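You operate a simulated robot arm through the tools that you are given. There is no shell and no other tool.

Carry out the task below with a simulated robot arm. There is one attempt and no reset: what you move stays moved.

## Task
Sand the fin, dust it off and set it on the turning stand.
Fine: sanding block and dust pad go back; the fin lies flat on the plate. Set down upright: sanding block, dust pad. What is to be rubbed or washed off counts as gone when no trace of it is left.

The check looks at the end state, three seconds after you hand in, the way a careful person would. Anything else that was tipped, shoved, dropped, spilled or broken makes it a failure.

## Robot
A 6-joint arm with a four-finger gripper, fixed in place. Base frame: the origin is on the floor under the middle of its stand, x ahead of it, y to its left, z up. Lengths are in mm, angles in degrees, forces in N, time in s.
With the tool pointing down near the work surface it reaches from about 480 to 900 mm from the base axis. Its first joint turns from -166.0 to 166.0 degrees. Payload 3.43 kg.
Tool frame: the origin (TCP) lies between the finger pads and is the grasp point; the fingertips stand 30 mm ahead of it; z points along the fingers, y is the line along which they close. The gripper opens to 120 mm; its body begins 85 mm behind the TCP.
Orientation is that of the tool frame in the base frame, as a unit quaternion [x, y, z, w]. With the fingers straight down and closing along the base's y, the tool's x points along the base's -x, its y along +y and its z along -z.

## Interface
- The arm moves only by the tool arm_command. Its argument "targets" is a list of rows, each a list of 3 entries, a list of its own where there are three numbers: the shift along the base's x, y, z in units of 100 mm (1.0 is 100 mm), then the turn, a rotation vector about the base's x, y, z in units of 180 degrees (1.0 is 180 degrees), then the finger opening in mm, from 0 to 120. In form: [[[dx, dy, dz], [rx, ry, rz], gripper], ...]. A call has 1 to 20 rows; each row is the pose to reach, as a shift and turn from the pose commanded when the call began. A call with a number of a shift or a turn outside -1 to 1 is refused whole. A row lasts 0.2 s, in which the tool goes at most 50 mm and 8.6 degrees; a call with a longer step from one row to the next is refused whole, and so is a gripper value outside its range. A pose out of reach is approached as far as the arm can. The call stops where the force on the tool passes 40 N (or 10 N more than at its start, if that is more) or the arm is blocked; 0.2 s more then pass. The fingers move at their own pace (about 136.2 mm/s each) and stop on an object; they squeeze with about 30 N. The grip force told is the motor's: it shows also when the fingers shut on nothing. Time passes only in rows, and 0.2 s behind the last, so rows that repeat a pose let the fingers close. It gives the time, the measured TCP pose, the force on the tool (base axes), the opening and the grip force at its end, in the units of the frame above (readings bear some noise), with the torque about the TCP (base axes, N m) and any sound that the robot's microphone picked up.
- Cameras (640 x 400 px; columns grow to the right, rows downward): "scene" is fixed at [50, -651.4, 1377.1]; the picture's right is [0.79, -0.61, 0.00], its down [-0.29, -0.37, -0.89] and it looks along [0.54, 0.70, -0.46] (base axes); focal length 319 px, centre (320, 200). "wrist" rides on the gripper at [71, -17, -121] in the tool frame; the picture's right is [0.23, 0.97, 0.00], its down [-0.81, 0.19, -0.55] and it looks along [-0.54, 0.13, 0.83] (tool axes); focal length 275 px, centre (320, 200). There is no depth. A picture from a camera that has moved, and an enlarged one, comes with that camera's place and axes in the base frame and with its lens. The place of the scene camera against the robot may be out by one fixed shift of up to 12 mm in any direction.
- get_image(camera): a new picture of that camera. No time passes.
- slide_trunk(by): moves the trunk up (or, below 0, down) by that many mm; the arm rides with it, the base frame stays. It gives what a move gives, with no picture.
- enlarge(camera, box): a new picture of the part [left, top, right, bottom] of that camera's present view, enlarged. No time passes.
- sign_off(): hands the job in; it is judged then, once.

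Places have to be worked out from the pictures, the camera data and where the tool is seen. Open the gripper and draw the arm clear of the work before you hand the job in, unless the task says otherwise.

The tools are called after "Emit:" as name(argument=value, ...) on one line, values as JSON. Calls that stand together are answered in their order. arm_command: Moves the arm, as the interface text tells. Its arguments: {"type":"object","properties":{"targets":{"type":"array"}},"required":["targets"]} The other tools are called the same way: slide_trunk (by) moves the trunk up or down; get_image (camera) takes a picture; enlarge (camera, box) takes an enlarged picture of a part of a camera's view; sign_off () hands the job in.

At the start:

```text
clock: 0.0
tool_pos: [530.7, 131.3, 1040.5]
orientation: [-0.001, 1.0, 0.0, 0.0]
contact_force: [-0.3, 0.2, 0.1]
wrist_torque: [0.01, -0.01, 0.0]
finger_gap: 120.3
grasp_force: 0.1
trunk travel left (down, up): [-100.0, 440.0]
```

scene: 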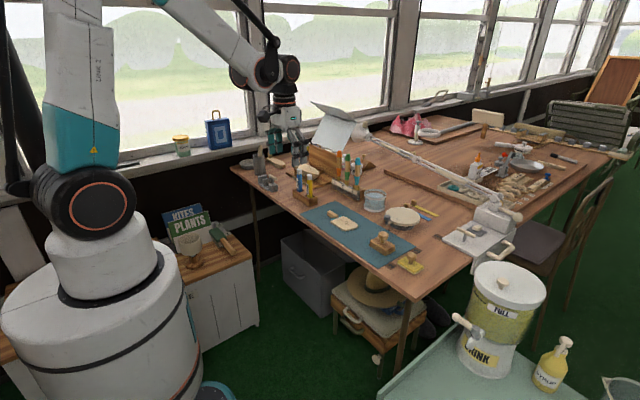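
wrist: 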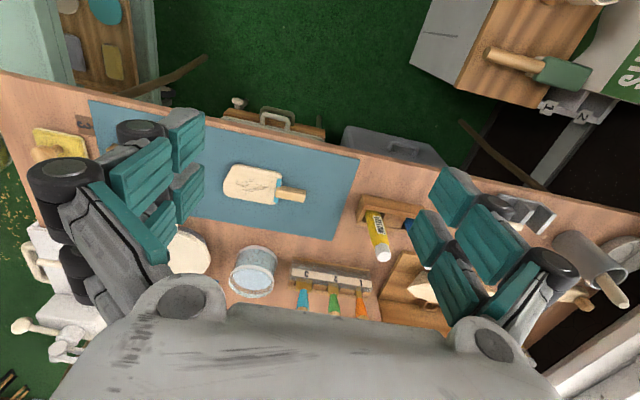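

I see a workbench with a blue mat carrying the fin (with a tang), a sanding block and a dust pad (yellow) near its right. I look closer at the scene first.

Emit:
enlarge(camera="scene", box=[230, 140, 470, 290])

Emit:
enlarge(camera="scene", box=[300, 190, 440, 280])

Emit:
enlarge(camera="wrist", box=[0, 80, 400, 330])

```text
2.67 times, centred on (350, 215) of scene
camera zoom: at [50.0, -651.4, 1377.1], right [0.79, -0.61, 0.0], down [-0.29, -0.37, -0.89], along [0.54, 0.7, -0.46], focal length 851 px, centre (240, 160)
```

zoom: 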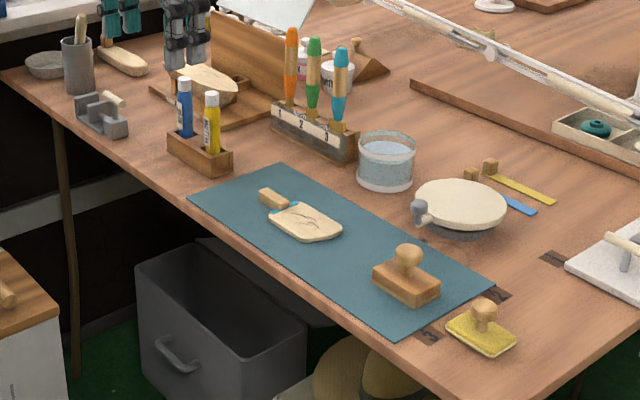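

```text
4.44 times, centred on (370, 235) of scene
camera zoom: at [50.0, -651.4, 1377.1], right [0.79, -0.61, 0.0], down [-0.29, -0.37, -0.89], along [0.54, 0.7, -0.46], focal length 1418 px, centre (98, 44)
```

zoom: 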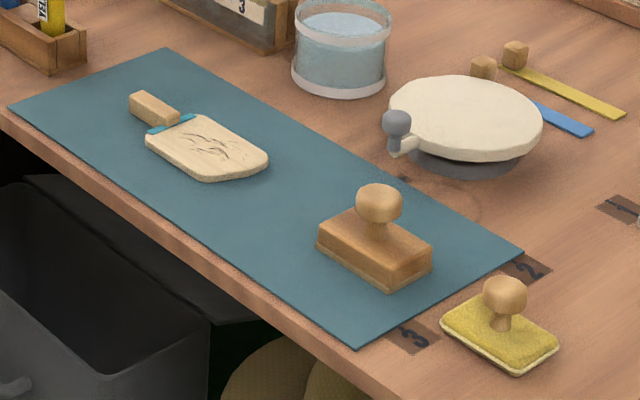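

```text
1.60 times, centred on (200, 205) of wrist
camera zoom: at [460.1, 114.4, 1160.6], right [-0.23, 0.97, 0.0], down [0.81, 0.19, 0.55], along [0.54, 0.13, -0.83], focal length 440 px, centre (512, 192)
```

zoom: 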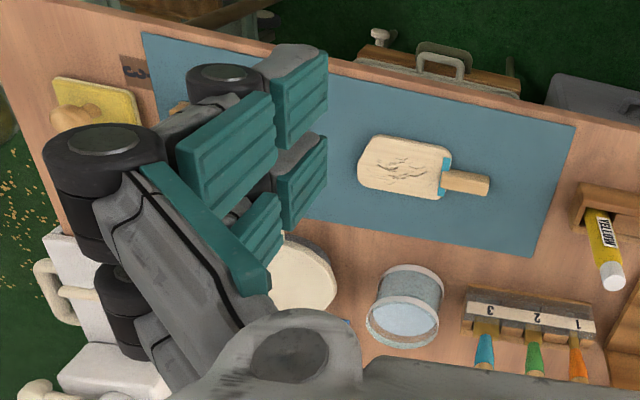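

The wrist picture puts the fin at about (707, 62, 775), handle toward +y; the sanding block is near (699, -126), the dust pad near (696, -237) and the turning stand near (867, -65). I move the tool toward -y in the free air at this height to look at them from above.

Emit:
arm_command(targets=[[[0, -0.4, 0], [0, 0, 0], 120], [[0, -0.8, 0], [0, 0, 0], 120], [[0, -1, 0], [0, 0, 0], 120]])

```text
clock: 0.8
tool_pos: [532.7, 28.3, 1040.0]
orientation: [0.0, 1.0, 0.0, 0.0]
contact_force: [-1.2, -0.1, -0.4]
wrist_torque: [0.04, 0.04, -0.01]
finger_gap: 119.9
grasp_force: 0.1
trunk travel left (down, up): [-100.0, 440.0]
```

The move went as commanded. I go another 100 mm toward -y before taking a picture.

Emit:
arm_command(targets=[[[0, -0.4, 0], [0, 0, 0], 120], [[0, -0.8, 0], [0, 0, 0], 120], [[0, -1, 0], [0, 0, 0], 120]])

Emit:
get_image(camera="wrist")

```text
clock: 1.6
tool_pos: [532.0, -69.3, 1038.6]
orientation: [0.0, 1.0, 0.0, 0.001]
contact_force: [0.4, 0.0, -0.3]
wrist_torque: [0.01, 0.0, 0.01]
finger_gap: 120.2
grasp_force: 0.1
trunk travel left (down, up): [-100.0, 440.0]
```

```text
taken
camera wrist: at [460.4, -86.3, 1159.7], right [-0.23, 0.97, 0.0], down [0.81, 0.19, 0.55], along [0.54, 0.13, -0.83], focal length 275 px, centre (320, 200)
```

wrist: 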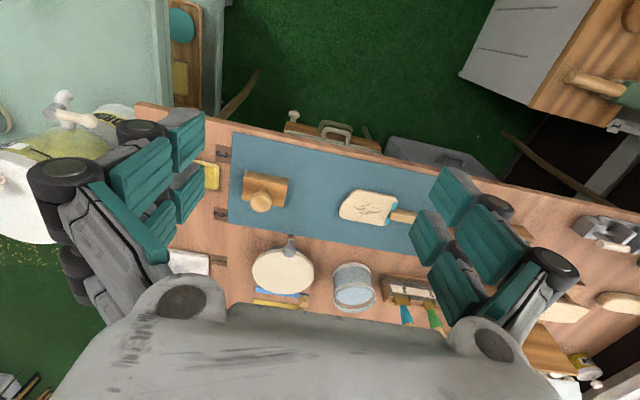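

The sanding block, fin and stand are all seen between the fingers now. I enlarge that part to measure them.

Emit:
enlarge(camera="wrist", box=[180, 120, 440, 320])

Emit:
enlarge(camera="wrist", box=[220, 160, 320, 220])

Emit:
enlarge(camera="wrist", box=[330, 175, 430, 235])

Emit:
enlarge(camera="wrist", box=[235, 230, 335, 310])

```text
2.00 times, centred on (310, 220) of wrist
camera zoom: at [460.4, -86.3, 1159.7], right [-0.23, 0.97, 0.0], down [0.81, 0.19, 0.55], along [0.54, 0.13, -0.83], focal length 551 px, centre (340, 160)
```

zoom: 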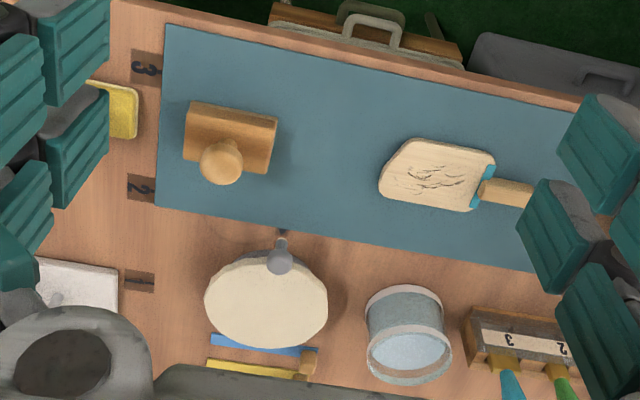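

```text
6.40 times, centred on (270, 190) of wrist
camera zoom: at [460.4, -86.3, 1159.7], right [-0.23, 0.97, 0.0], down [0.81, 0.19, 0.55], along [0.54, 0.13, -0.83], focal length 1762 px, centre (640, 264)
```

zoom: 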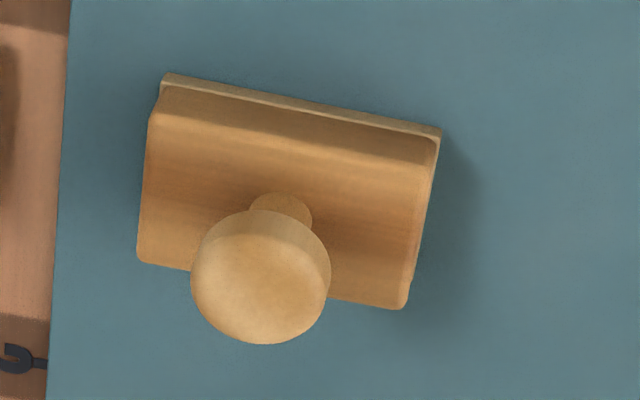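

```text
6.40 times, centred on (380, 205) of wrist
camera zoom: at [460.4, -86.3, 1159.7], right [-0.23, 0.97, 0.0], down [0.81, 0.19, 0.55], along [0.54, 0.13, -0.83], focal length 1762 px, centre (-64, 168)
```

zoom: 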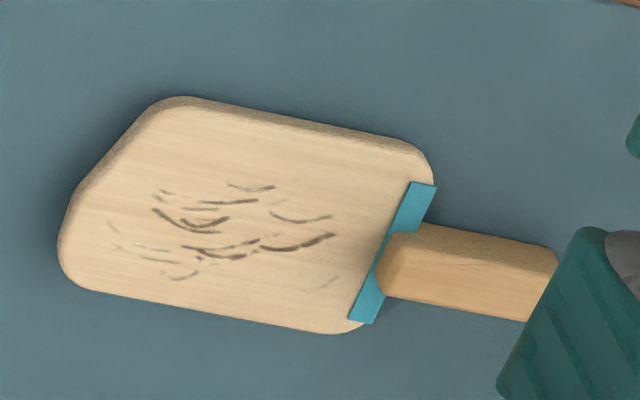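

```text
5.00 times, centred on (285, 270) of wrist
camera zoom: at [460.4, -86.3, 1159.7], right [-0.23, 0.97, 0.0], down [0.81, 0.19, 0.55], along [0.54, 0.13, -0.83], focal length 1376 px, centre (495, -150)
```

zoom: 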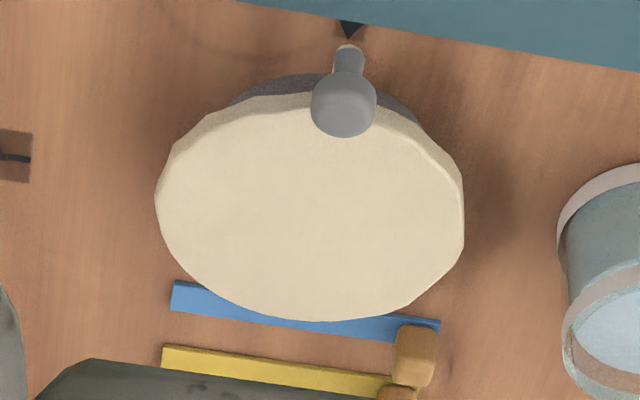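

The wrist view shows block, fin with dark marks, and the stand with its knob on the robot side. I look at the gripper itself in the scene camera to learn the finger shape, and at the plate and the dust pad.

Emit:
enlarge(camera="scene", box=[230, 40, 390, 190])

Emit:
enlarge(camera="scene", box=[370, 190, 450, 240])

Emit:
enlarge(camera="scene", box=[360, 220, 440, 280])

```text
2.67 times, centred on (310, 115) of scene
camera zoom: at [50.0, -651.4, 1377.1], right [0.79, -0.61, 0.0], down [-0.29, -0.37, -0.89], along [0.54, 0.7, -0.46], focal length 851 px, centre (347, 427)
```

zoom: 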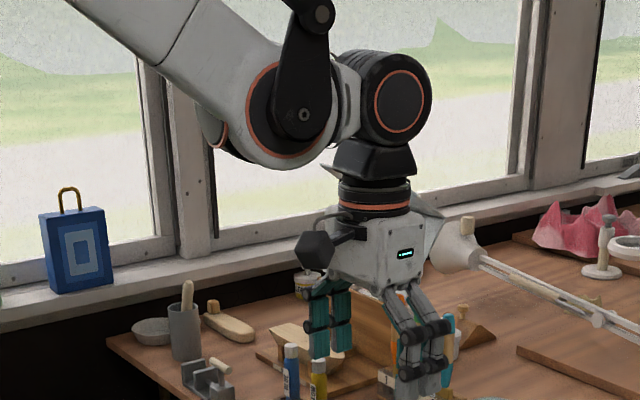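

```text
8.00 times, centred on (410, 215) of scene
camera zoom: at [50.0, -651.4, 1377.1], right [0.79, -0.61, 0.0], down [-0.29, -0.37, -0.89], along [0.54, 0.7, -0.46], focal length 2552 px, centre (-400, 80)
```

zoom: 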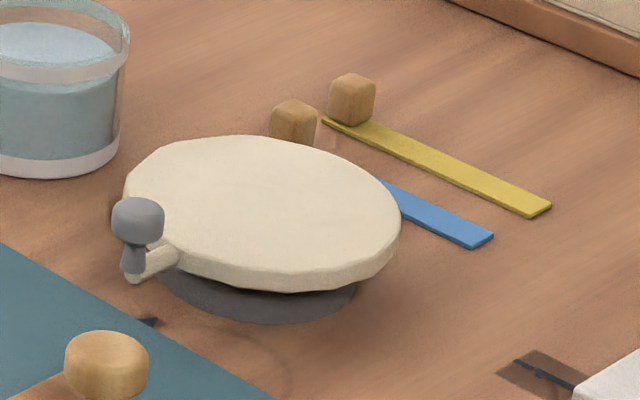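

```text
6.67 times, centred on (400, 250) of scene
camera zoom: at [50.0, -651.4, 1377.1], right [0.79, -0.61, 0.0], down [-0.29, -0.37, -0.89], along [0.54, 0.7, -0.46], focal length 2126 px, centre (-213, -133)
```

zoom: 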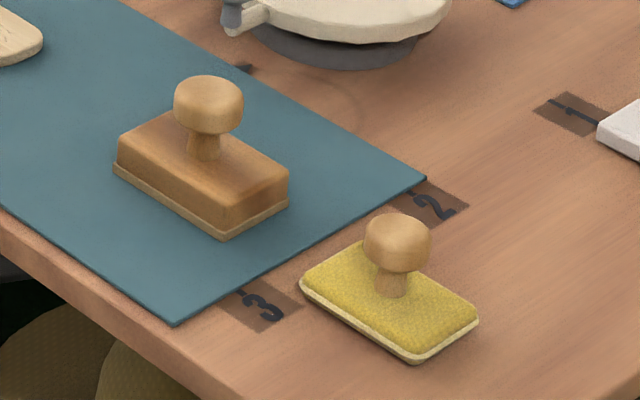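

The block's base spans about y −156…−84 and x 693…730, with its knob at about (711, −119) and cap near z 815. I move above it and lower to about z 900 to look at the knob between the fingers.

Emit:
arm_command(targets=[[[0.3, -0.08, -0.1], [0, 0, 0], 120], [[0.6, -0.17, -0.2], [0, 0, 0], 120], [[0.9, -0.25, -0.3], [0, 0, 0], 120]])

Emit:
arm_command(targets=[[[0.3, -0.08, -0.2], [0, 0, 0], 120], [[0.6, -0.17, -0.4], [0, 0, 0], 120], [[0.9, -0.25, -0.6], [0, 0, 0], 120], [[0.9, -0.25, -0.9], [0, 0, 0], 120], [[0.9, -0.25, -0.9], [0, 0, 0], 120]])

Emit:
get_image(camera="wrist")

Emit:
get_image(camera="scene")

```text
clock: 2.4
tool_pos: [622.2, -96.1, 1010.4]
orientation: [0.0, 1.0, 0.0, -0.001]
contact_force: [-0.1, -0.8, -0.5]
wrist_torque: [0.02, -0.01, 0.0]
finger_gap: 119.8
grasp_force: 0.1
trunk travel left (down, up): [-100.0, 440.0]
```

```text
clock: 3.6
tool_pos: [710.0, -118.6, 918.0]
orientation: [0.001, 1.0, -0.001, 0.001]
contact_force: [0.4, -0.4, -0.2]
wrist_torque: [-0.01, 0.0, 0.02]
finger_gap: 120.0
grasp_force: 0.0
trunk travel left (down, up): [-100.0, 440.0]
```

```text
taken
camera wrist: at [638.6, -135.5, 1039.4], right [-0.23, 0.97, 0.0], down [0.81, 0.19, 0.55], along [0.54, 0.13, -0.83], focal length 275 px, centre (320, 200)
```

wrist: 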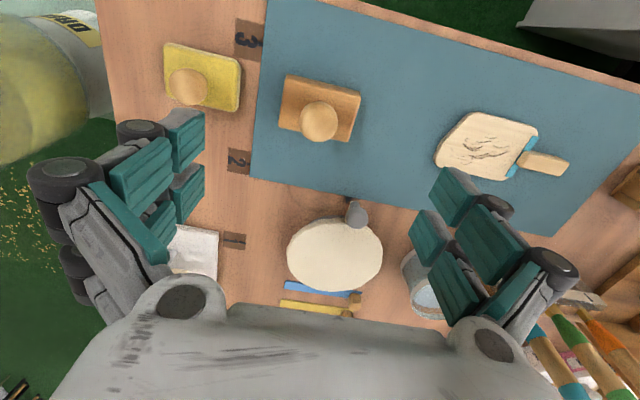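

```text
taken
```

scene: 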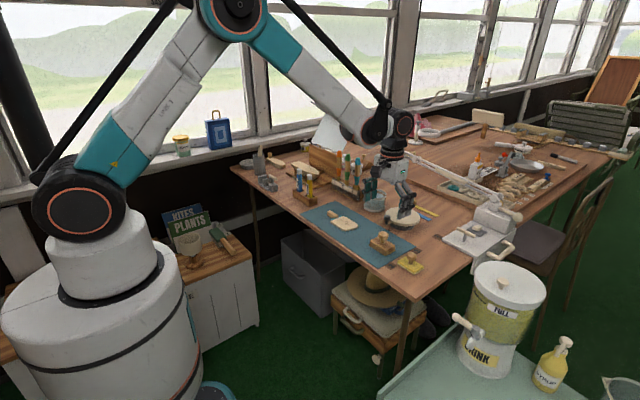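

From this nearer view all three objects are visible; I enlarge to measure each precisely.

Emit:
enlarge(camera="wrist", box=[260, 60, 380, 150])

Emit:
enlarge(camera="wrist", box=[150, 30, 270, 120])

Emit:
enlarge(camera="wrist", box=[425, 90, 585, 210])

Emit:
enlarge(camera="wrist", box=[270, 180, 430, 320])

```text
4.44 times, centred on (320, 105) of wrist
camera zoom: at [638.6, -135.5, 1039.4], right [-0.23, 0.97, 0.0], down [0.81, 0.19, 0.55], along [0.54, 0.13, -0.83], focal length 1224 px, centre (320, 622)
```

zoom: 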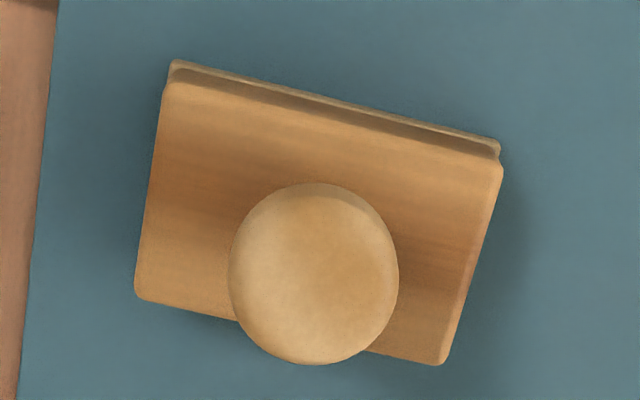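

```text
4.44 times, centred on (210, 75) of wrist
camera zoom: at [638.6, -135.5, 1039.4], right [-0.23, 0.97, 0.0], down [0.81, 0.19, 0.55], along [0.54, 0.13, -0.83], focal length 1224 px, centre (809, 756)
```

zoom: 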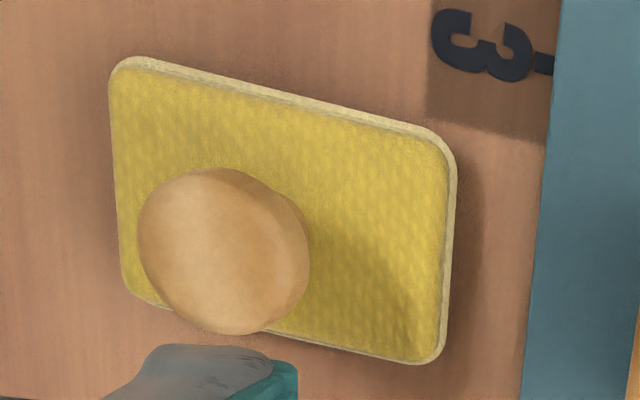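

```text
3.33 times, centred on (505, 150) of wrist
camera zoom: at [638.6, -135.5, 1039.4], right [-0.23, 0.97, 0.0], down [0.81, 0.19, 0.55], along [0.54, 0.13, -0.83], focal length 918 px, centre (-297, 367)
```

zoom: 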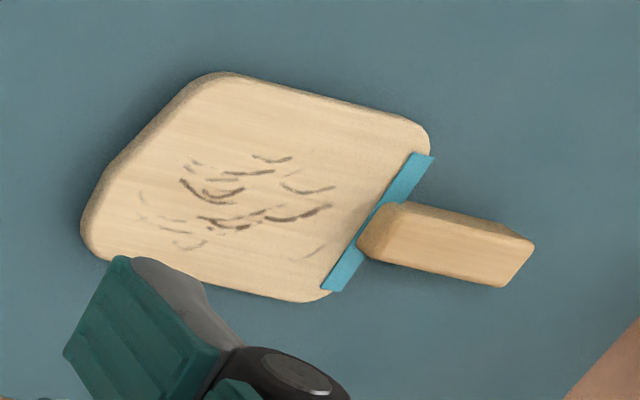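

```text
2.86 times, centred on (350, 250) of wrist
camera zoom: at [638.6, -135.5, 1039.4], right [-0.23, 0.97, 0.0], down [0.81, 0.19, 0.55], along [0.54, 0.13, -0.83], focal length 786 px, centre (234, 57)
```

zoom: 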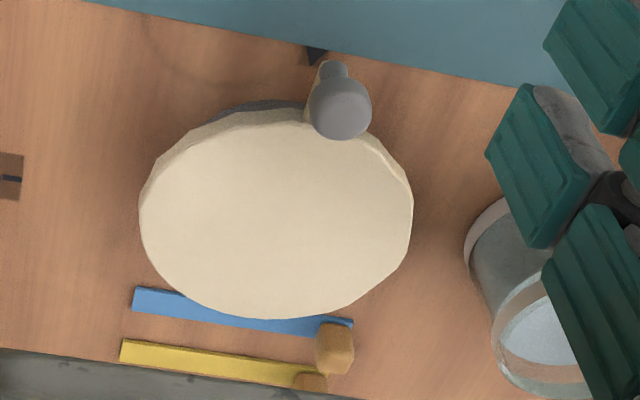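

Triangulating: block base x 687–733, y −154…−86, mat top z≈765, block top ≈787, knob cap centre ≈(709, −120, 819), about 33 mm wide. I narrow the fingers to 60 mm here and look at how they sit.

Emit:
arm_command(targets=[[[0, -0.015, 0], [0, 0, 0], 60], [[0, -0.015, 0], [0, 0, 0], 60], [[0, -0.015, 0], [0, 0, 0], 60]])

Emit:
get_image(camera="wrist")

Emit:
enlarge(camera="scene", box=[340, 140, 440, 270])

```text
clock: 4.4
tool_pos: [710.5, -119.8, 920.4]
orientation: [0.0, 1.0, 0.0, 0.0]
contact_force: [-0.3, 0.2, 0.1]
wrist_torque: [-0.01, 0.02, -0.01]
finger_gap: 59.7
grasp_force: 0.1
trunk travel left (down, up): [-100.0, 440.0]
```

```text
taken
camera wrist: at [638.9, -136.8, 1040.0], right [-0.23, 0.97, 0.0], down [0.81, 0.19, 0.55], along [0.54, 0.13, -0.83], focal length 275 px, centre (320, 200)
```

wrist: 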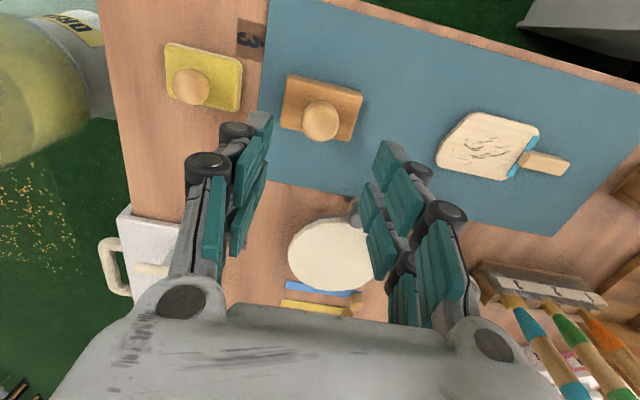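

```text
3.08 times, centred on (390, 205) of scene
camera zoom: at [50.0, -651.4, 1377.1], right [0.79, -0.61, 0.0], down [-0.29, -0.37, -0.89], along [0.54, 0.7, -0.46], focal length 981 px, centre (105, 185)
```

zoom: 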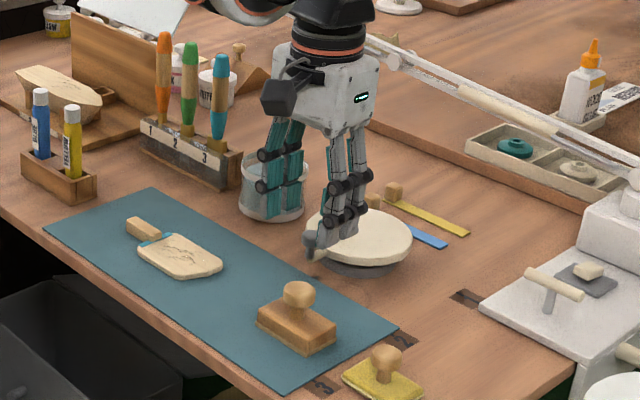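

The fingers form two pairs spanning about ±28 mm in tool x, so straddling the knob is fine. I lower straight down to TCP z≈823 (tips just above the block's top) and close on the cap.

Emit:
arm_command(targets=[[[0, 0, -0.35], [0, 0, 0], 60], [[0, 0, -0.65], [0, 0, 0], 60], [[0, 0, -0.85], [0, 0, 0], 60], [[0, 0, -0.96], [0, 0, 0], 60], [[0, 0, -0.96], [0, 0, 0], 60]])

Emit:
get_image(camera="wrist")

Emit:
enlarge(camera="scene", box=[340, 180, 440, 280])

```text
clock: 5.6
tool_pos: [712.6, -120.4, 824.3]
orientation: [-0.001, 1.0, 0.0, 0.0]
contact_force: [-0.2, 0.5, -0.1]
wrist_torque: [0.0, 0.02, 0.03]
finger_gap: 59.9
grasp_force: 0.0
trunk travel left (down, up): [-100.0, 440.0]
```

```text
taken
camera wrist: at [640.6, -135.8, 944.8], right [-0.23, 0.97, 0.0], down [0.81, 0.19, 0.55], along [0.54, 0.13, -0.83], focal length 275 px, centre (320, 200)
```

wrist: 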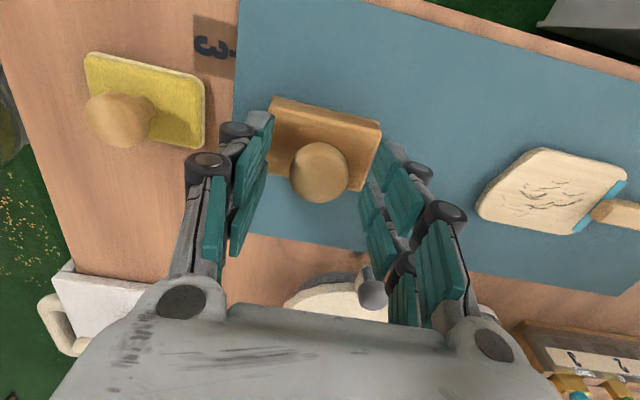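

```text
4.00 times, centred on (390, 230) of scene
camera zoom: at [50.0, -651.4, 1377.1], right [0.79, -0.61, 0.0], down [-0.29, -0.37, -0.89], along [0.54, 0.7, -0.46], focal length 1276 px, centre (40, 80)
```

zoom: 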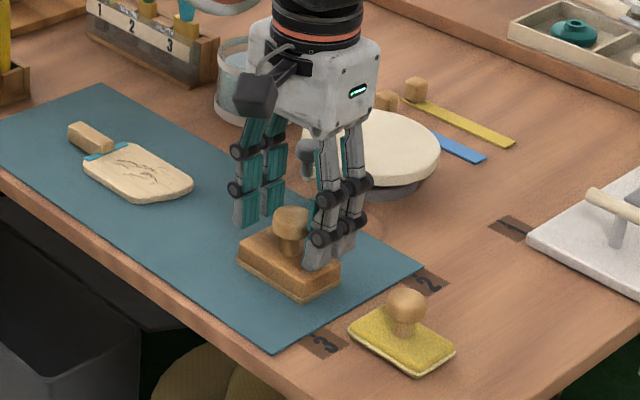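

The knob sits centred between the fingers; the tool is about 2 mm too far ahead in x. I correct, lower 2 mm more, and close the fingers on the cap.

Emit:
arm_command(targets=[[[-0.02, 0, -0.02], [0, 0, 0], 60], [[-0.02, 0, -0.02], [0, 0, 0], 25], [[-0.02, 0, -0.02], [0, 0, 0], 15], [[-0.02, 0, -0.02], [0, 0, 0], 10], [[-0.02, 0, -0.02], [0, 0, 0], 10]])

Emit:
get_image(camera="wrist")

Emit:
enlarge(camera="scene", box=[340, 180, 440, 280])

```text
clock: 6.8
tool_pos: [709.2, -119.5, 822.7]
orientation: [-0.001, 1.0, 0.0, 0.0]
contact_force: [-0.3, -0.7, 0.1]
wrist_torque: [0.01, 0.0, 0.01]
finger_gap: 27.5
grasp_force: 30.0
trunk travel left (down, up): [-100.0, 440.0]
```

```text
taken
camera wrist: at [638.7, -136.1, 943.4], right [-0.23, 0.97, 0.0], down [0.81, 0.19, 0.55], along [0.54, 0.13, -0.83], focal length 275 px, centre (320, 200)
```

wrist: 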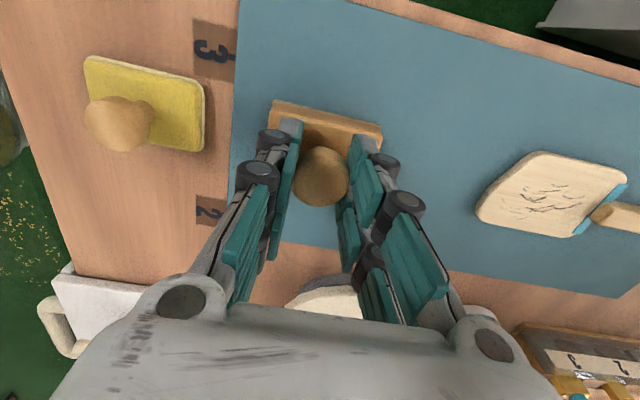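

```text
4.00 times, centred on (390, 230) of scene
camera zoom: at [50.0, -651.4, 1377.1], right [0.79, -0.61, 0.0], down [-0.29, -0.37, -0.89], along [0.54, 0.7, -0.46], focal length 1276 px, centre (40, 80)
```

zoom: 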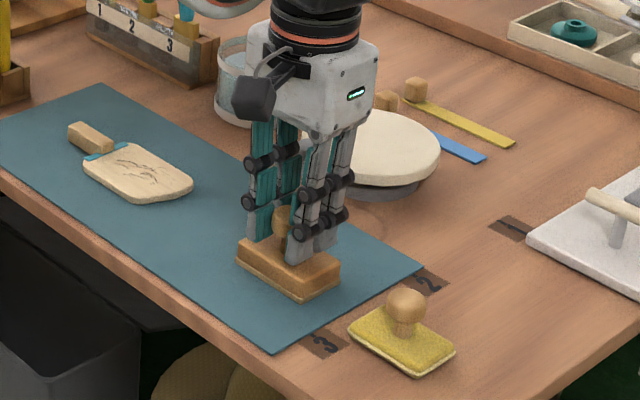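

The fingers hold the cap (gap 27.5 mm, 30 N); the block's home is TCP ≈(709.7, −119.1, 822.4). I lift slowly and check that the block comes along level.

Emit:
arm_command(targets=[[[0, 0, 0.1], [0, 0, 0], 10], [[0, 0, 0.3], [0, 0, 0], 10], [[0, 0, 0.55], [0, 0, 0], 10], [[0, 0, 0.6], [0, 0, 0], 10]])

Emit:
get_image(camera="wrist")

Emit:
enlarge(camera="scene", box=[330, 170, 430, 270])

```text
clock: 7.8
tool_pos: [709.9, -119.9, 882.3]
orientation: [0.0, 1.0, -0.001, 0.0]
contact_force: [-0.2, -0.2, -0.5]
wrist_torque: [0.02, -0.02, -0.01]
finger_gap: 27.6
grasp_force: 29.7
trunk travel left (down, up): [-100.0, 440.0]
```

```text
taken
camera wrist: at [638.7, -136.3, 1003.4], right [-0.23, 0.97, 0.0], down [0.81, 0.19, 0.55], along [0.54, 0.13, -0.83], focal length 275 px, centre (320, 200)
```

wrist: 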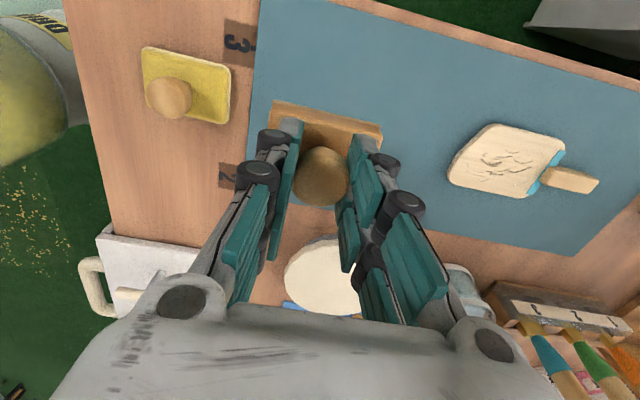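

```text
4.00 times, centred on (380, 220) of scene
camera zoom: at [50.0, -651.4, 1377.1], right [0.79, -0.61, 0.0], down [-0.29, -0.37, -0.89], along [0.54, 0.7, -0.46], focal length 1276 px, centre (80, 120)
```

zoom: 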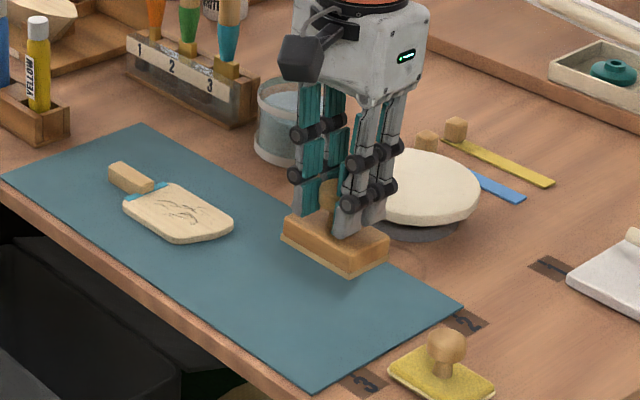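

The block is held level. Triangulation gives the blade at x 677–740, y 10–100, top z≈776; handle begins at y≈92; the marks lie within x 695–731, y 20–88. I carry the block over the blade, centre about (712, 50).

Emit:
arm_command(targets=[[[0.01, 0.3, 0], [0, 0, 0], 10], [[0.02, 0.65, 0], [0, 0, 0], 10], [[0.02, 1.0, 0], [0, 0, 0], 10]])

Emit:
arm_command(targets=[[[0, 0.3, 0], [0, 0, 0], 10], [[0, 0.65, 0], [0, 0, 0], 10], [[0, 0.65, -0.2], [0, 0, 0], 10], [[0, 0.65, -0.3], [0, 0, 0], 10], [[0, 0.65, -0.3], [0, 0, 0], 10]])

Emit:
get_image(camera="wrist")

Emit:
enlarge(camera="scene", box=[300, 170, 400, 250])

```text
clock: 8.6
tool_pos: [711.5, -20.9, 882.1]
orientation: [0.001, 1.0, 0.0, 0.0]
contact_force: [0.0, -0.1, -1.0]
wrist_torque: [0.02, 0.01, -0.01]
finger_gap: 27.8
grasp_force: 29.6
trunk travel left (down, up): [-100.0, 440.0]
```

```text
clock: 9.8
tool_pos: [711.1, 43.5, 853.7]
orientation: [0.0, 1.0, 0.0, 0.0]
contact_force: [0.0, -0.5, -1.0]
wrist_torque: [0.02, -0.03, -0.02]
finger_gap: 27.3
grasp_force: 30.2
trunk travel left (down, up): [-100.0, 440.0]
```

```text
taken
camera wrist: at [640.6, 27.0, 972.6], right [-0.23, 0.97, 0.0], down [0.81, 0.19, 0.55], along [0.54, 0.13, -0.83], focal length 275 px, centre (320, 200)
```

wrist: 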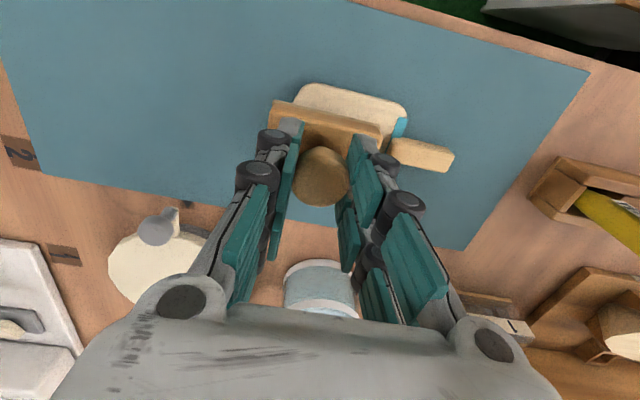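

```text
5.00 times, centred on (350, 210) of scene
camera zoom: at [50.0, -651.4, 1377.1], right [0.79, -0.61, 0.0], down [-0.29, -0.37, -0.89], along [0.54, 0.7, -0.46], focal length 1595 px, centre (170, 150)
```

zoom: 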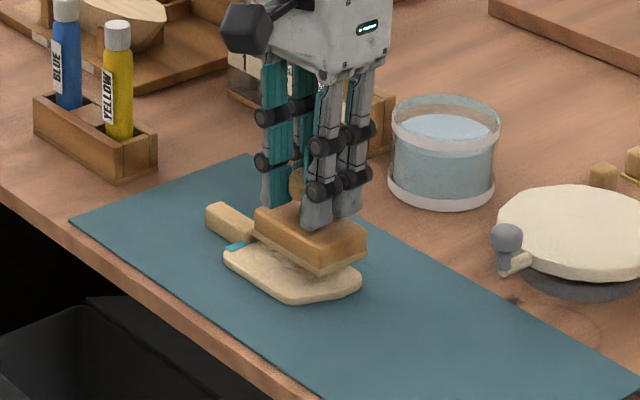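

The block hangs ~18 mm above the blade's estimated contact height (TCP ≈833). I lower in small steps to feel contact.

Emit:
arm_command(targets=[[[0, 0, -0.08], [0, 0, 0], 10], [[0, 0, -0.12], [0, 0, 0], 10], [[0, 0, -0.15], [0, 0, 0], 10], [[0, 0, -0.17], [0, 0, 0], 10]])

```text
clock: 10.8
tool_pos: [711.7, 45.1, 833.1]
orientation: [-0.001, 1.0, 0.0, 0.0]
contact_force: [0.2, 0.3, -0.5]
wrist_torque: [0.04, -0.01, 0.0]
finger_gap: 27.8
grasp_force: 30.0
trunk travel left (down, up): [-100.0, 440.0]
```

No contact yet at TCP z≈834. I go on 2 mm down in 1 mm steps.

Emit:
arm_command(targets=[[[0, 0, -0.01], [0, 0, 0], 10], [[0, 0, -0.02], [0, 0, 0], 10], [[0, 0, -0.02], [0, 0, 0], 10]])

```text
clock: 11.6
tool_pos: [712.4, 44.4, 832.7]
orientation: [0.0, 1.0, 0.0, 0.0]
contact_force: [0.1, -0.1, -0.9]
wrist_torque: [-0.02, -0.02, 0.02]
finger_gap: 27.6
grasp_force: 30.3
trunk travel left (down, up): [-100.0, 440.0]
```

Still free; another 2 mm in 1 mm steps.

Emit:
arm_command(targets=[[[0, 0, -0.01], [0, 0, 0], 10], [[0, 0, -0.02], [0, 0, 0], 10], [[0, 0, -0.02], [0, 0, 0], 10]])

Emit:
enlarge(camera="scene", box=[320, 190, 390, 240])

```text
clock: 12.4
tool_pos: [712.5, 45.2, 831.1]
orientation: [0.0, 1.0, 0.0, 0.0]
contact_force: [0.5, -0.6, 1.2]
wrist_torque: [0.01, -0.05, -0.04]
finger_gap: 27.5
grasp_force: 30.2
trunk travel left (down, up): [-100.0, 440.0]
```

```text
8.00 times, centred on (355, 215) of scene
camera zoom: at [50.0, -651.4, 1377.1], right [0.79, -0.61, 0.0], down [-0.29, -0.37, -0.89], along [0.54, 0.7, -0.46], focal length 2552 px, centre (40, 80)
```

zoom: 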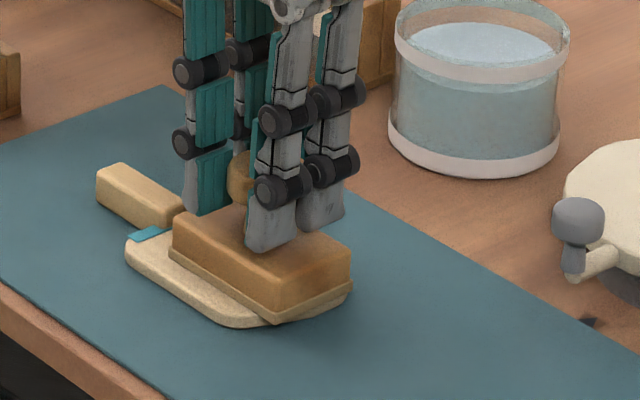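

The force has just changed sign (+1.2 N up), so the block touches the blade at TCP z≈831. I press 1 mm deeper to learn the stiffness.

Emit:
arm_command(targets=[[[0, 0, -0.005], [0, 0, 0], 10], [[0, 0, -0.01], [0, 0, 0], 10], [[0, 0, -0.01], [0, 0, 0], 10]])

```text
clock: 13.2
tool_pos: [711.5, 44.1, 830.7]
orientation: [0.0, 1.0, -0.001, -0.001]
contact_force: [5.3, -1.2, 14.0]
wrist_torque: [0.02, -0.25, -0.04]
finger_gap: 27.4
grasp_force: 29.4
trunk travel left (down, up): [-100.0, 440.0]
```

The push is now about 14 N, a good sanding pressure. I make short strokes along y (about −10…+9 mm), keeping the block clear of the handle, then look.

Emit:
arm_command(targets=[[[0, 0.05, -0.01], [0, 0, 0], 10], [[0, 0.09, -0.01], [0, 0, 0], 10], [[0, 0.04, -0.01], [0, 0, 0], 10], [[0, -0.02, -0.01], [0, 0, 0], 10], [[0, -0.08, -0.01], [0, 0, 0], 10], [[0, -0.12, -0.01], [0, 0, 0], 10], [[0, -0.06, -0.01], [0, 0, 0], 10], [[0, 0, -0.01], [0, 0, 0], 10], [[0, 0.05, -0.01], [0, 0, 0], 10], [[0, 0.09, -0.01], [0, 0, 0], 10]])

Emit:
enlarge(camera="scene", box=[320, 190, 390, 240])

Emit:
get_image(camera="wrist")

```text
clock: 15.4
tool_pos: [709.4, 52.7, 829.8]
orientation: [0.0, 1.0, 0.0, 0.001]
contact_force: [0.0, -8.0, 19.8]
wrist_torque: [-0.29, 0.02, -0.03]
finger_gap: 27.7
grasp_force: 30.4
trunk travel left (down, up): [-100.0, 440.0]
```

```text
8.00 times, centred on (355, 215) of scene
camera zoom: at [50.0, -651.4, 1377.1], right [0.79, -0.61, 0.0], down [-0.29, -0.37, -0.89], along [0.54, 0.7, -0.46], focal length 2552 px, centre (40, 80)
```

zoom: 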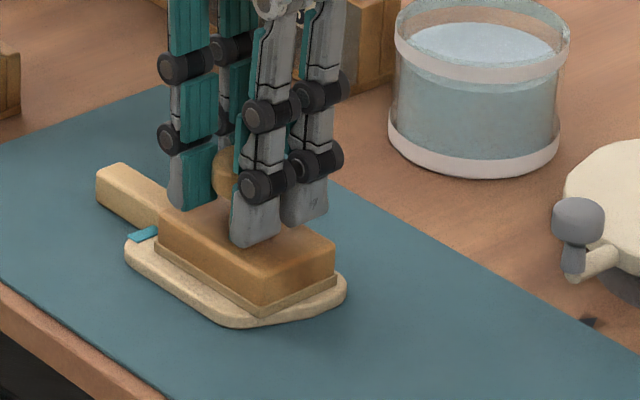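

```text
taken
camera wrist: at [638.6, 35.6, 950.5], right [-0.23, 0.97, 0.0], down [0.81, 0.19, 0.55], along [0.54, 0.13, -0.83], focal length 275 px, centre (320, 200)
```

wrist: 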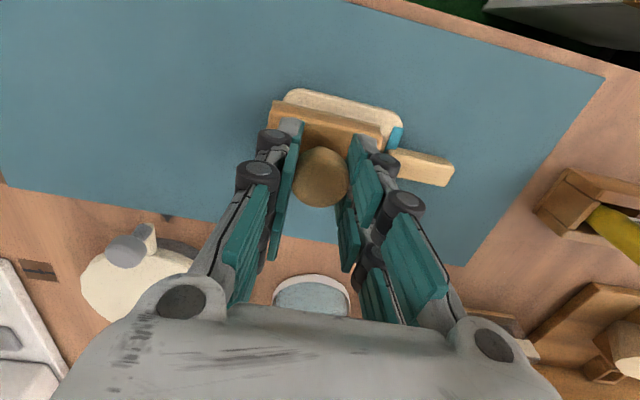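

The fin stays put while the block slides on it (20 N down). I continue with strokes in y at several x offsets to cover all of the marks.

Emit:
arm_command(targets=[[[0.03, -0.05, 0], [0, 0, 0], 10], [[0.06, -0.11, 0], [0, 0, 0], 10], [[0.08, -0.17, 0], [0, 0, 0], 10], [[0.08, -0.22, 0], [0, 0, 0], 10], [[0.08, -0.16, 0], [0, 0, 0], 10], [[0.08, -0.1, 0], [0, 0, 0], 10], [[0.08, -0.05, 0], [0, 0, 0], 10], [[0.08, 0, 0], [0, 0, 0], 10], [[0.03, 0, 0], [0, 0, 0], 10], [[-0.03, 0, 0], [0, 0, 0], 10], [[-0.07, 0, 0], [0, 0, 0], 10], [[-0.07, -0.05, 0], [0, 0, 0], 10], [[-0.07, -0.11, 0], [0, 0, 0], 10], [[-0.07, -0.17, 0], [0, 0, 0], 10], [[-0.07, -0.22, 0], [0, 0, 0], 10], [[-0.07, -0.16, 0], [0, 0, 0], 10], [[-0.07, -0.1, 0], [0, 0, 0], 10], [[-0.05, -0.05, 0], [0, 0, 0], 10], [[-0.02, -0.02, 0], [0, 0, 0], 10], [[0, 0, 0], [0, 0, 0], 10]])

```text
clock: 19.6
tool_pos: [710.0, 51.8, 828.6]
orientation: [-0.001, 1.0, 0.0, 0.0]
contact_force: [-5.2, -4.7, 15.3]
wrist_torque: [-0.1, 0.34, 0.03]
finger_gap: 27.6
grasp_force: 29.8
trunk travel left (down, up): [-100.0, 440.0]
```

Strokes done at a steady 15–20 N. I lift the block and move it aside toward −y to see the blade.

Emit:
arm_command(targets=[[[0, 0, 0.1], [0, 0, 0], 10], [[0, 0, 0.35], [0, 0, 0], 10], [[0, -0.3, 0.6], [0, 0, 0], 10], [[0, -0.65, 0.6], [0, 0, 0], 10], [[0, -1, 0.6], [0, 0, 0], 10]])

Emit:
get_image(camera="wrist")

Emit:
enlarge(camera="scene", box=[310, 195, 380, 245])

```text
clock: 20.8
tool_pos: [711.9, -46.1, 888.4]
orientation: [0.001, 1.0, -0.001, 0.001]
contact_force: [0.1, -0.2, -0.7]
wrist_torque: [0.01, 0.02, 0.01]
finger_gap: 27.4
grasp_force: 30.1
trunk travel left (down, up): [-100.0, 440.0]
```

```text
taken
camera wrist: at [641.1, -62.6, 1009.5], right [-0.23, 0.97, 0.0], down [0.81, 0.19, 0.55], along [0.54, 0.13, -0.83], focal length 275 px, centre (320, 200)
```

wrist: 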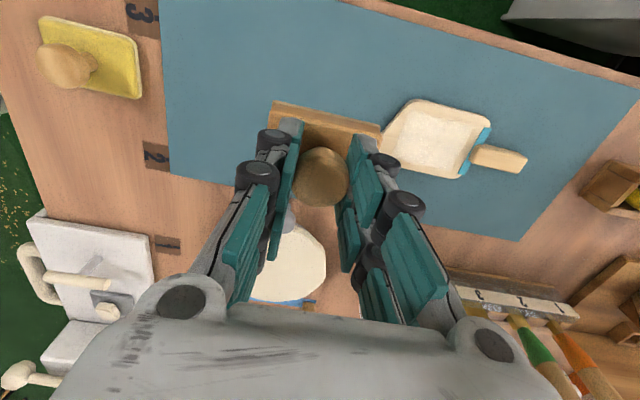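

```text
8.00 times, centred on (345, 220) of scene
camera zoom: at [50.0, -651.4, 1377.1], right [0.79, -0.61, 0.0], down [-0.29, -0.37, -0.89], along [0.54, 0.7, -0.46], focal length 2552 px, centre (120, 40)
```

zoom: 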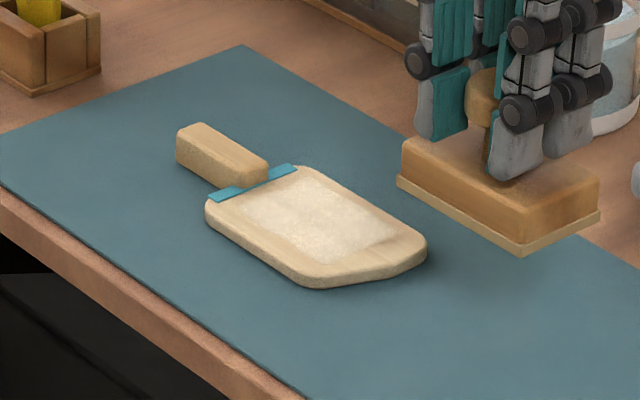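

The marks appear to be gone and pale dust covers a rectangular patch of the blade. I enlarge to check for leftover marks.

Emit:
enlarge(camera="wrist", box=[375, 85, 535, 195])

Emit:
enlarge(camera="scene", box=[325, 205, 370, 235])

```text
3.64 times, centred on (455, 140) of wrist
camera zoom: at [641.1, -62.6, 1009.5], right [-0.23, 0.97, 0.0], down [0.81, 0.19, 0.55], along [0.54, 0.13, -0.83], focal length 1001 px, centre (-171, 418)
```

zoom: 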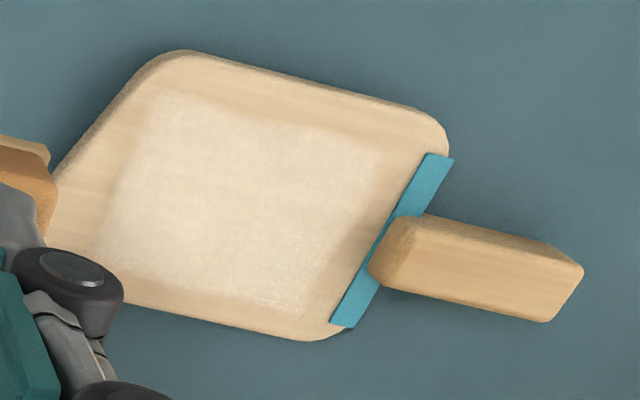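

```text
13.33 times, centred on (348, 220) of scene
camera zoom: at [50.0, -651.4, 1377.1], right [0.79, -0.61, 0.0], down [-0.29, -0.37, -0.89], along [0.54, 0.7, -0.46], focal length 4253 px, centre (-47, -67)
```

zoom: 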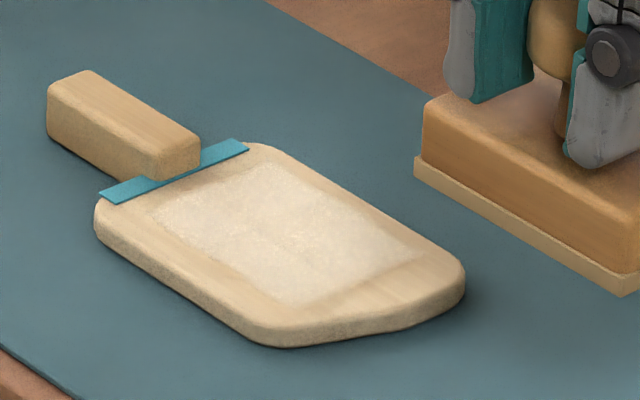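

No dark mark shows through the dust, but to be safe I make one more pass with slightly wider coverage before putting the block back.

Emit:
arm_command(targets=[[[0, 0.35, 0], [0, 0, 0], 10], [[0, 0.7, 0], [0, 0, 0], 10], [[0, 0.95, -0.25], [0, 0, 0], 10], [[0, 0.95, -0.5], [0, 0, 0], 10], [[0, 0.95, -0.58], [0, 0, 0], 10], [[0, 0.95, -0.595], [0, 0, 0], 10]])

Emit:
arm_command(targets=[[[0.04, 0, -0.005], [0, 0, 0], 10], [[0.09, 0.02, -0.005], [0, 0, 0], 10], [[0.1, -0.06, -0.005], [0, 0, 0], 10], [[0.1, -0.14, -0.005], [0, 0, 0], 10], [[0.1, -0.22, -0.005], [0, 0, 0], 10], [[0.03, -0.22, -0.005], [0, 0, 0], 10], [[0.03, -0.14, -0.005], [0, 0, 0], 10], [[0.03, -0.06, -0.005], [0, 0, 0], 10], [[0.03, 0.03, -0.005], [0, 0, 0], 10], [[-0.04, 0.04, -0.005], [0, 0, 0], 10], [[-0.04, -0.05, -0.005], [0, 0, 0], 10], [[-0.04, -0.14, -0.005], [0, 0, 0], 10], [[-0.04, -0.22, -0.005], [0, 0, 0], 10], [[-0.1, -0.22, -0.005], [0, 0, 0], 10], [[-0.1, -0.14, -0.005], [0, 0, 0], 10], [[-0.1, -0.06, -0.005], [0, 0, 0], 10], [[-0.1, 0.03, -0.005], [0, 0, 0], 10], [[-0.04, 0.04, -0.005], [0, 0, 0], 10], [[0.03, 0.04, -0.005], [0, 0, 0], 10], [[0, 0, 0.02], [0, 0, 0], 10]])

Emit:
arm_command(targets=[[[0, 0, 0.1], [0, 0, 0], 10], [[0, 0, 0.35], [0, 0, 0], 10], [[0, -0.3, 0.6], [0, 0, 0], 10], [[0, -0.65, 0.6], [0, 0, 0], 10], [[0, -1, 0.6], [0, 0, 0], 10]])

Emit:
get_image(camera="wrist")

Emit:
enlarge(camera="scene", box=[325, 205, 370, 235])

```text
clock: 22.2
tool_pos: [710.9, 48.2, 830.6]
orientation: [0.0, 1.0, 0.0, 0.0]
contact_force: [1.9, 1.0, 7.3]
wrist_torque: [0.11, -0.13, 0.02]
finger_gap: 27.9
grasp_force: 30.0
trunk travel left (down, up): [-100.0, 440.0]
```

```text
clock: 26.4
tool_pos: [711.4, 48.9, 831.3]
orientation: [0.0, 1.0, 0.0, 0.0]
contact_force: [-0.4, 0.8, 0.1]
wrist_torque: [0.02, -0.02, -0.02]
finger_gap: 27.8
grasp_force: 29.8
trunk travel left (down, up): [-100.0, 440.0]
```

```text
clock: 27.6
tool_pos: [711.8, -51.2, 890.4]
orientation: [0.0, 1.0, 0.0, 0.0]
contact_force: [0.0, -0.9, -0.7]
wrist_torque: [-0.03, -0.02, -0.03]
finger_gap: 27.4
grasp_force: 29.6
trunk travel left (down, up): [-100.0, 440.0]
```

```text
taken
camera wrist: at [640.3, -68.1, 1010.5], right [-0.23, 0.97, 0.0], down [0.81, 0.19, 0.55], along [0.54, 0.13, -0.83], focal length 275 px, centre (320, 200)
```

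wrist: 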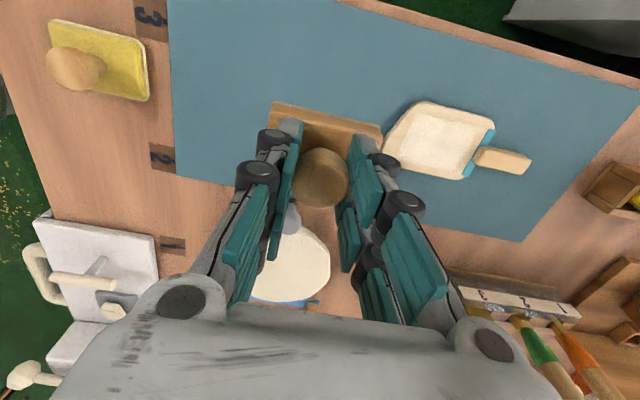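

```text
13.33 times, centred on (348, 220) of scene
camera zoom: at [50.0, -651.4, 1377.1], right [0.79, -0.61, 0.0], down [-0.29, -0.37, -0.89], along [0.54, 0.7, -0.46], focal length 4253 px, centre (-47, -67)
```

zoom: 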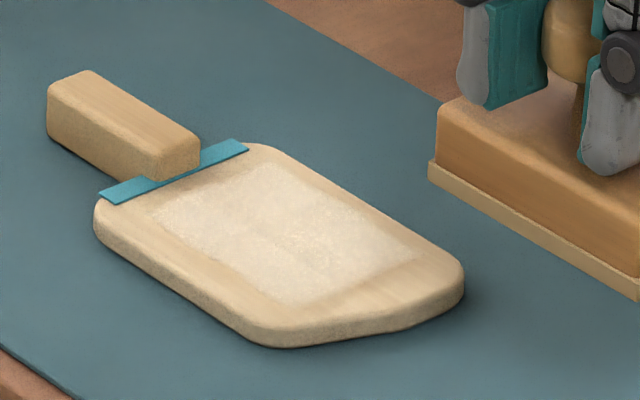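

The blade has no marks left and the fin didn't move. I now take the block back to its home pose (TCP 709.7, −119.1, 822.4), stopping 4 mm above first.

Emit:
arm_command(targets=[[[-0.01, -0.35, 0], [0, 0, 0], 10], [[-0.016, -0.68, 0], [0, 0, 0], 10], [[-0.016, -0.68, -0.3], [0, 0, 0], 10], [[-0.016, -0.68, -0.55], [0, 0, 0], 10], [[-0.016, -0.68, -0.63], [0, 0, 0], 10], [[-0.016, -0.68, -0.63], [0, 0, 0], 10]])

Emit:
get_image(camera="wrist")

```text
clock: 29.0
tool_pos: [710.7, -120.2, 827.0]
orientation: [0.0, 1.0, 0.001, 0.0]
contact_force: [-0.3, 0.3, -1.6]
wrist_torque: [-0.01, -0.04, 0.02]
finger_gap: 27.5
grasp_force: 30.0
trunk travel left (down, up): [-100.0, 440.0]
```

```text
taken
camera wrist: at [639.0, -136.0, 947.9], right [-0.23, 0.97, 0.0], down [0.81, 0.19, 0.55], along [0.54, 0.13, -0.83], focal length 275 px, centre (320, 200)
```

wrist: 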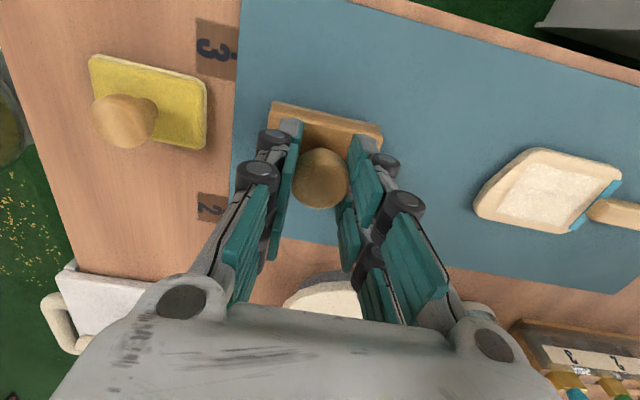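

The block is ~4.5 mm above the mat at its home place. I lower gently until it touches.

Emit:
arm_command(targets=[[[0, 0, -0.02], [0, 0, 0], 10], [[0, 0, -0.035], [0, 0, 0], 10], [[0, 0, -0.045], [0, 0, 0], 10], [[0, 0, -0.045], [0, 0, 0], 10]])

```text
clock: 30.0
tool_pos: [709.5, -118.6, 823.9]
orientation: [-0.001, 1.0, 0.0, 0.0]
contact_force: [0.3, 0.1, -0.5]
wrist_torque: [0.0, 0.0, 0.03]
finger_gap: 27.3
grasp_force: 30.3
trunk travel left (down, up): [-100.0, 440.0]
```

No contact yet; I lower 1 mm further.

Emit:
arm_command(targets=[[[0, 0, -0.01], [0, 0, 0], 10], [[0, 0, -0.01], [0, 0, 0], 10]])

```text
clock: 30.6
tool_pos: [709.9, -119.4, 823.2]
orientation: [0.001, 1.0, 0.0, 0.0]
contact_force: [-0.2, -0.1, -0.5]
wrist_torque: [0.02, 0.0, -0.01]
finger_gap: 27.6
grasp_force: 29.9
trunk travel left (down, up): [-100.0, 440.0]
```

Still reading free weight; another 1 mm in half-millimetre steps.

Emit:
arm_command(targets=[[[0, 0, -0.005], [0, 0, 0], 10], [[0, 0, -0.01], [0, 0, 0], 10], [[0, 0, -0.01], [0, 0, 0], 10]])

Emit:
enlarge(camera="scene", box=[350, 215, 420, 275])

```text
clock: 31.4
tool_pos: [709.2, -119.1, 821.8]
orientation: [0.0, 1.0, -0.001, -0.001]
contact_force: [0.2, 0.0, -0.4]
wrist_torque: [0.01, 0.0, 0.01]
finger_gap: 27.5
grasp_force: 30.0
trunk travel left (down, up): [-100.0, 440.0]
```

```text
6.67 times, centred on (385, 245) of scene
camera zoom: at [50.0, -651.4, 1377.1], right [0.79, -0.61, 0.0], down [-0.29, -0.37, -0.89], along [0.54, 0.7, -0.46], focal length 2126 px, centre (-113, -100)
```

zoom: 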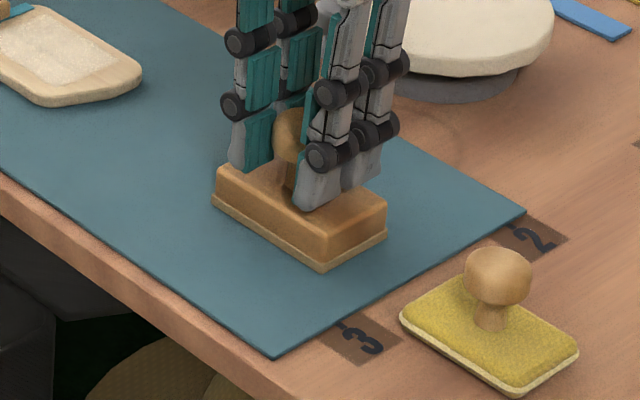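

The block looks to be on or just over the mat. I lower another 1 mm to get a clear touch.

Emit:
arm_command(targets=[[[0, 0, -0.005], [0, 0, 0], 10], [[0, 0, -0.01], [0, 0, 0], 10], [[0, 0, -0.01], [0, 0, 0], 10]])

```text
clock: 32.2
tool_pos: [709.9, -119.2, 821.6]
orientation: [0.0, 1.0, 0.0, 0.0]
contact_force: [1.6, -0.8, 2.8]
wrist_torque: [-0.01, -0.04, 0.02]
finger_gap: 27.6
grasp_force: 29.8
trunk travel left (down, up): [-100.0, 440.0]
```

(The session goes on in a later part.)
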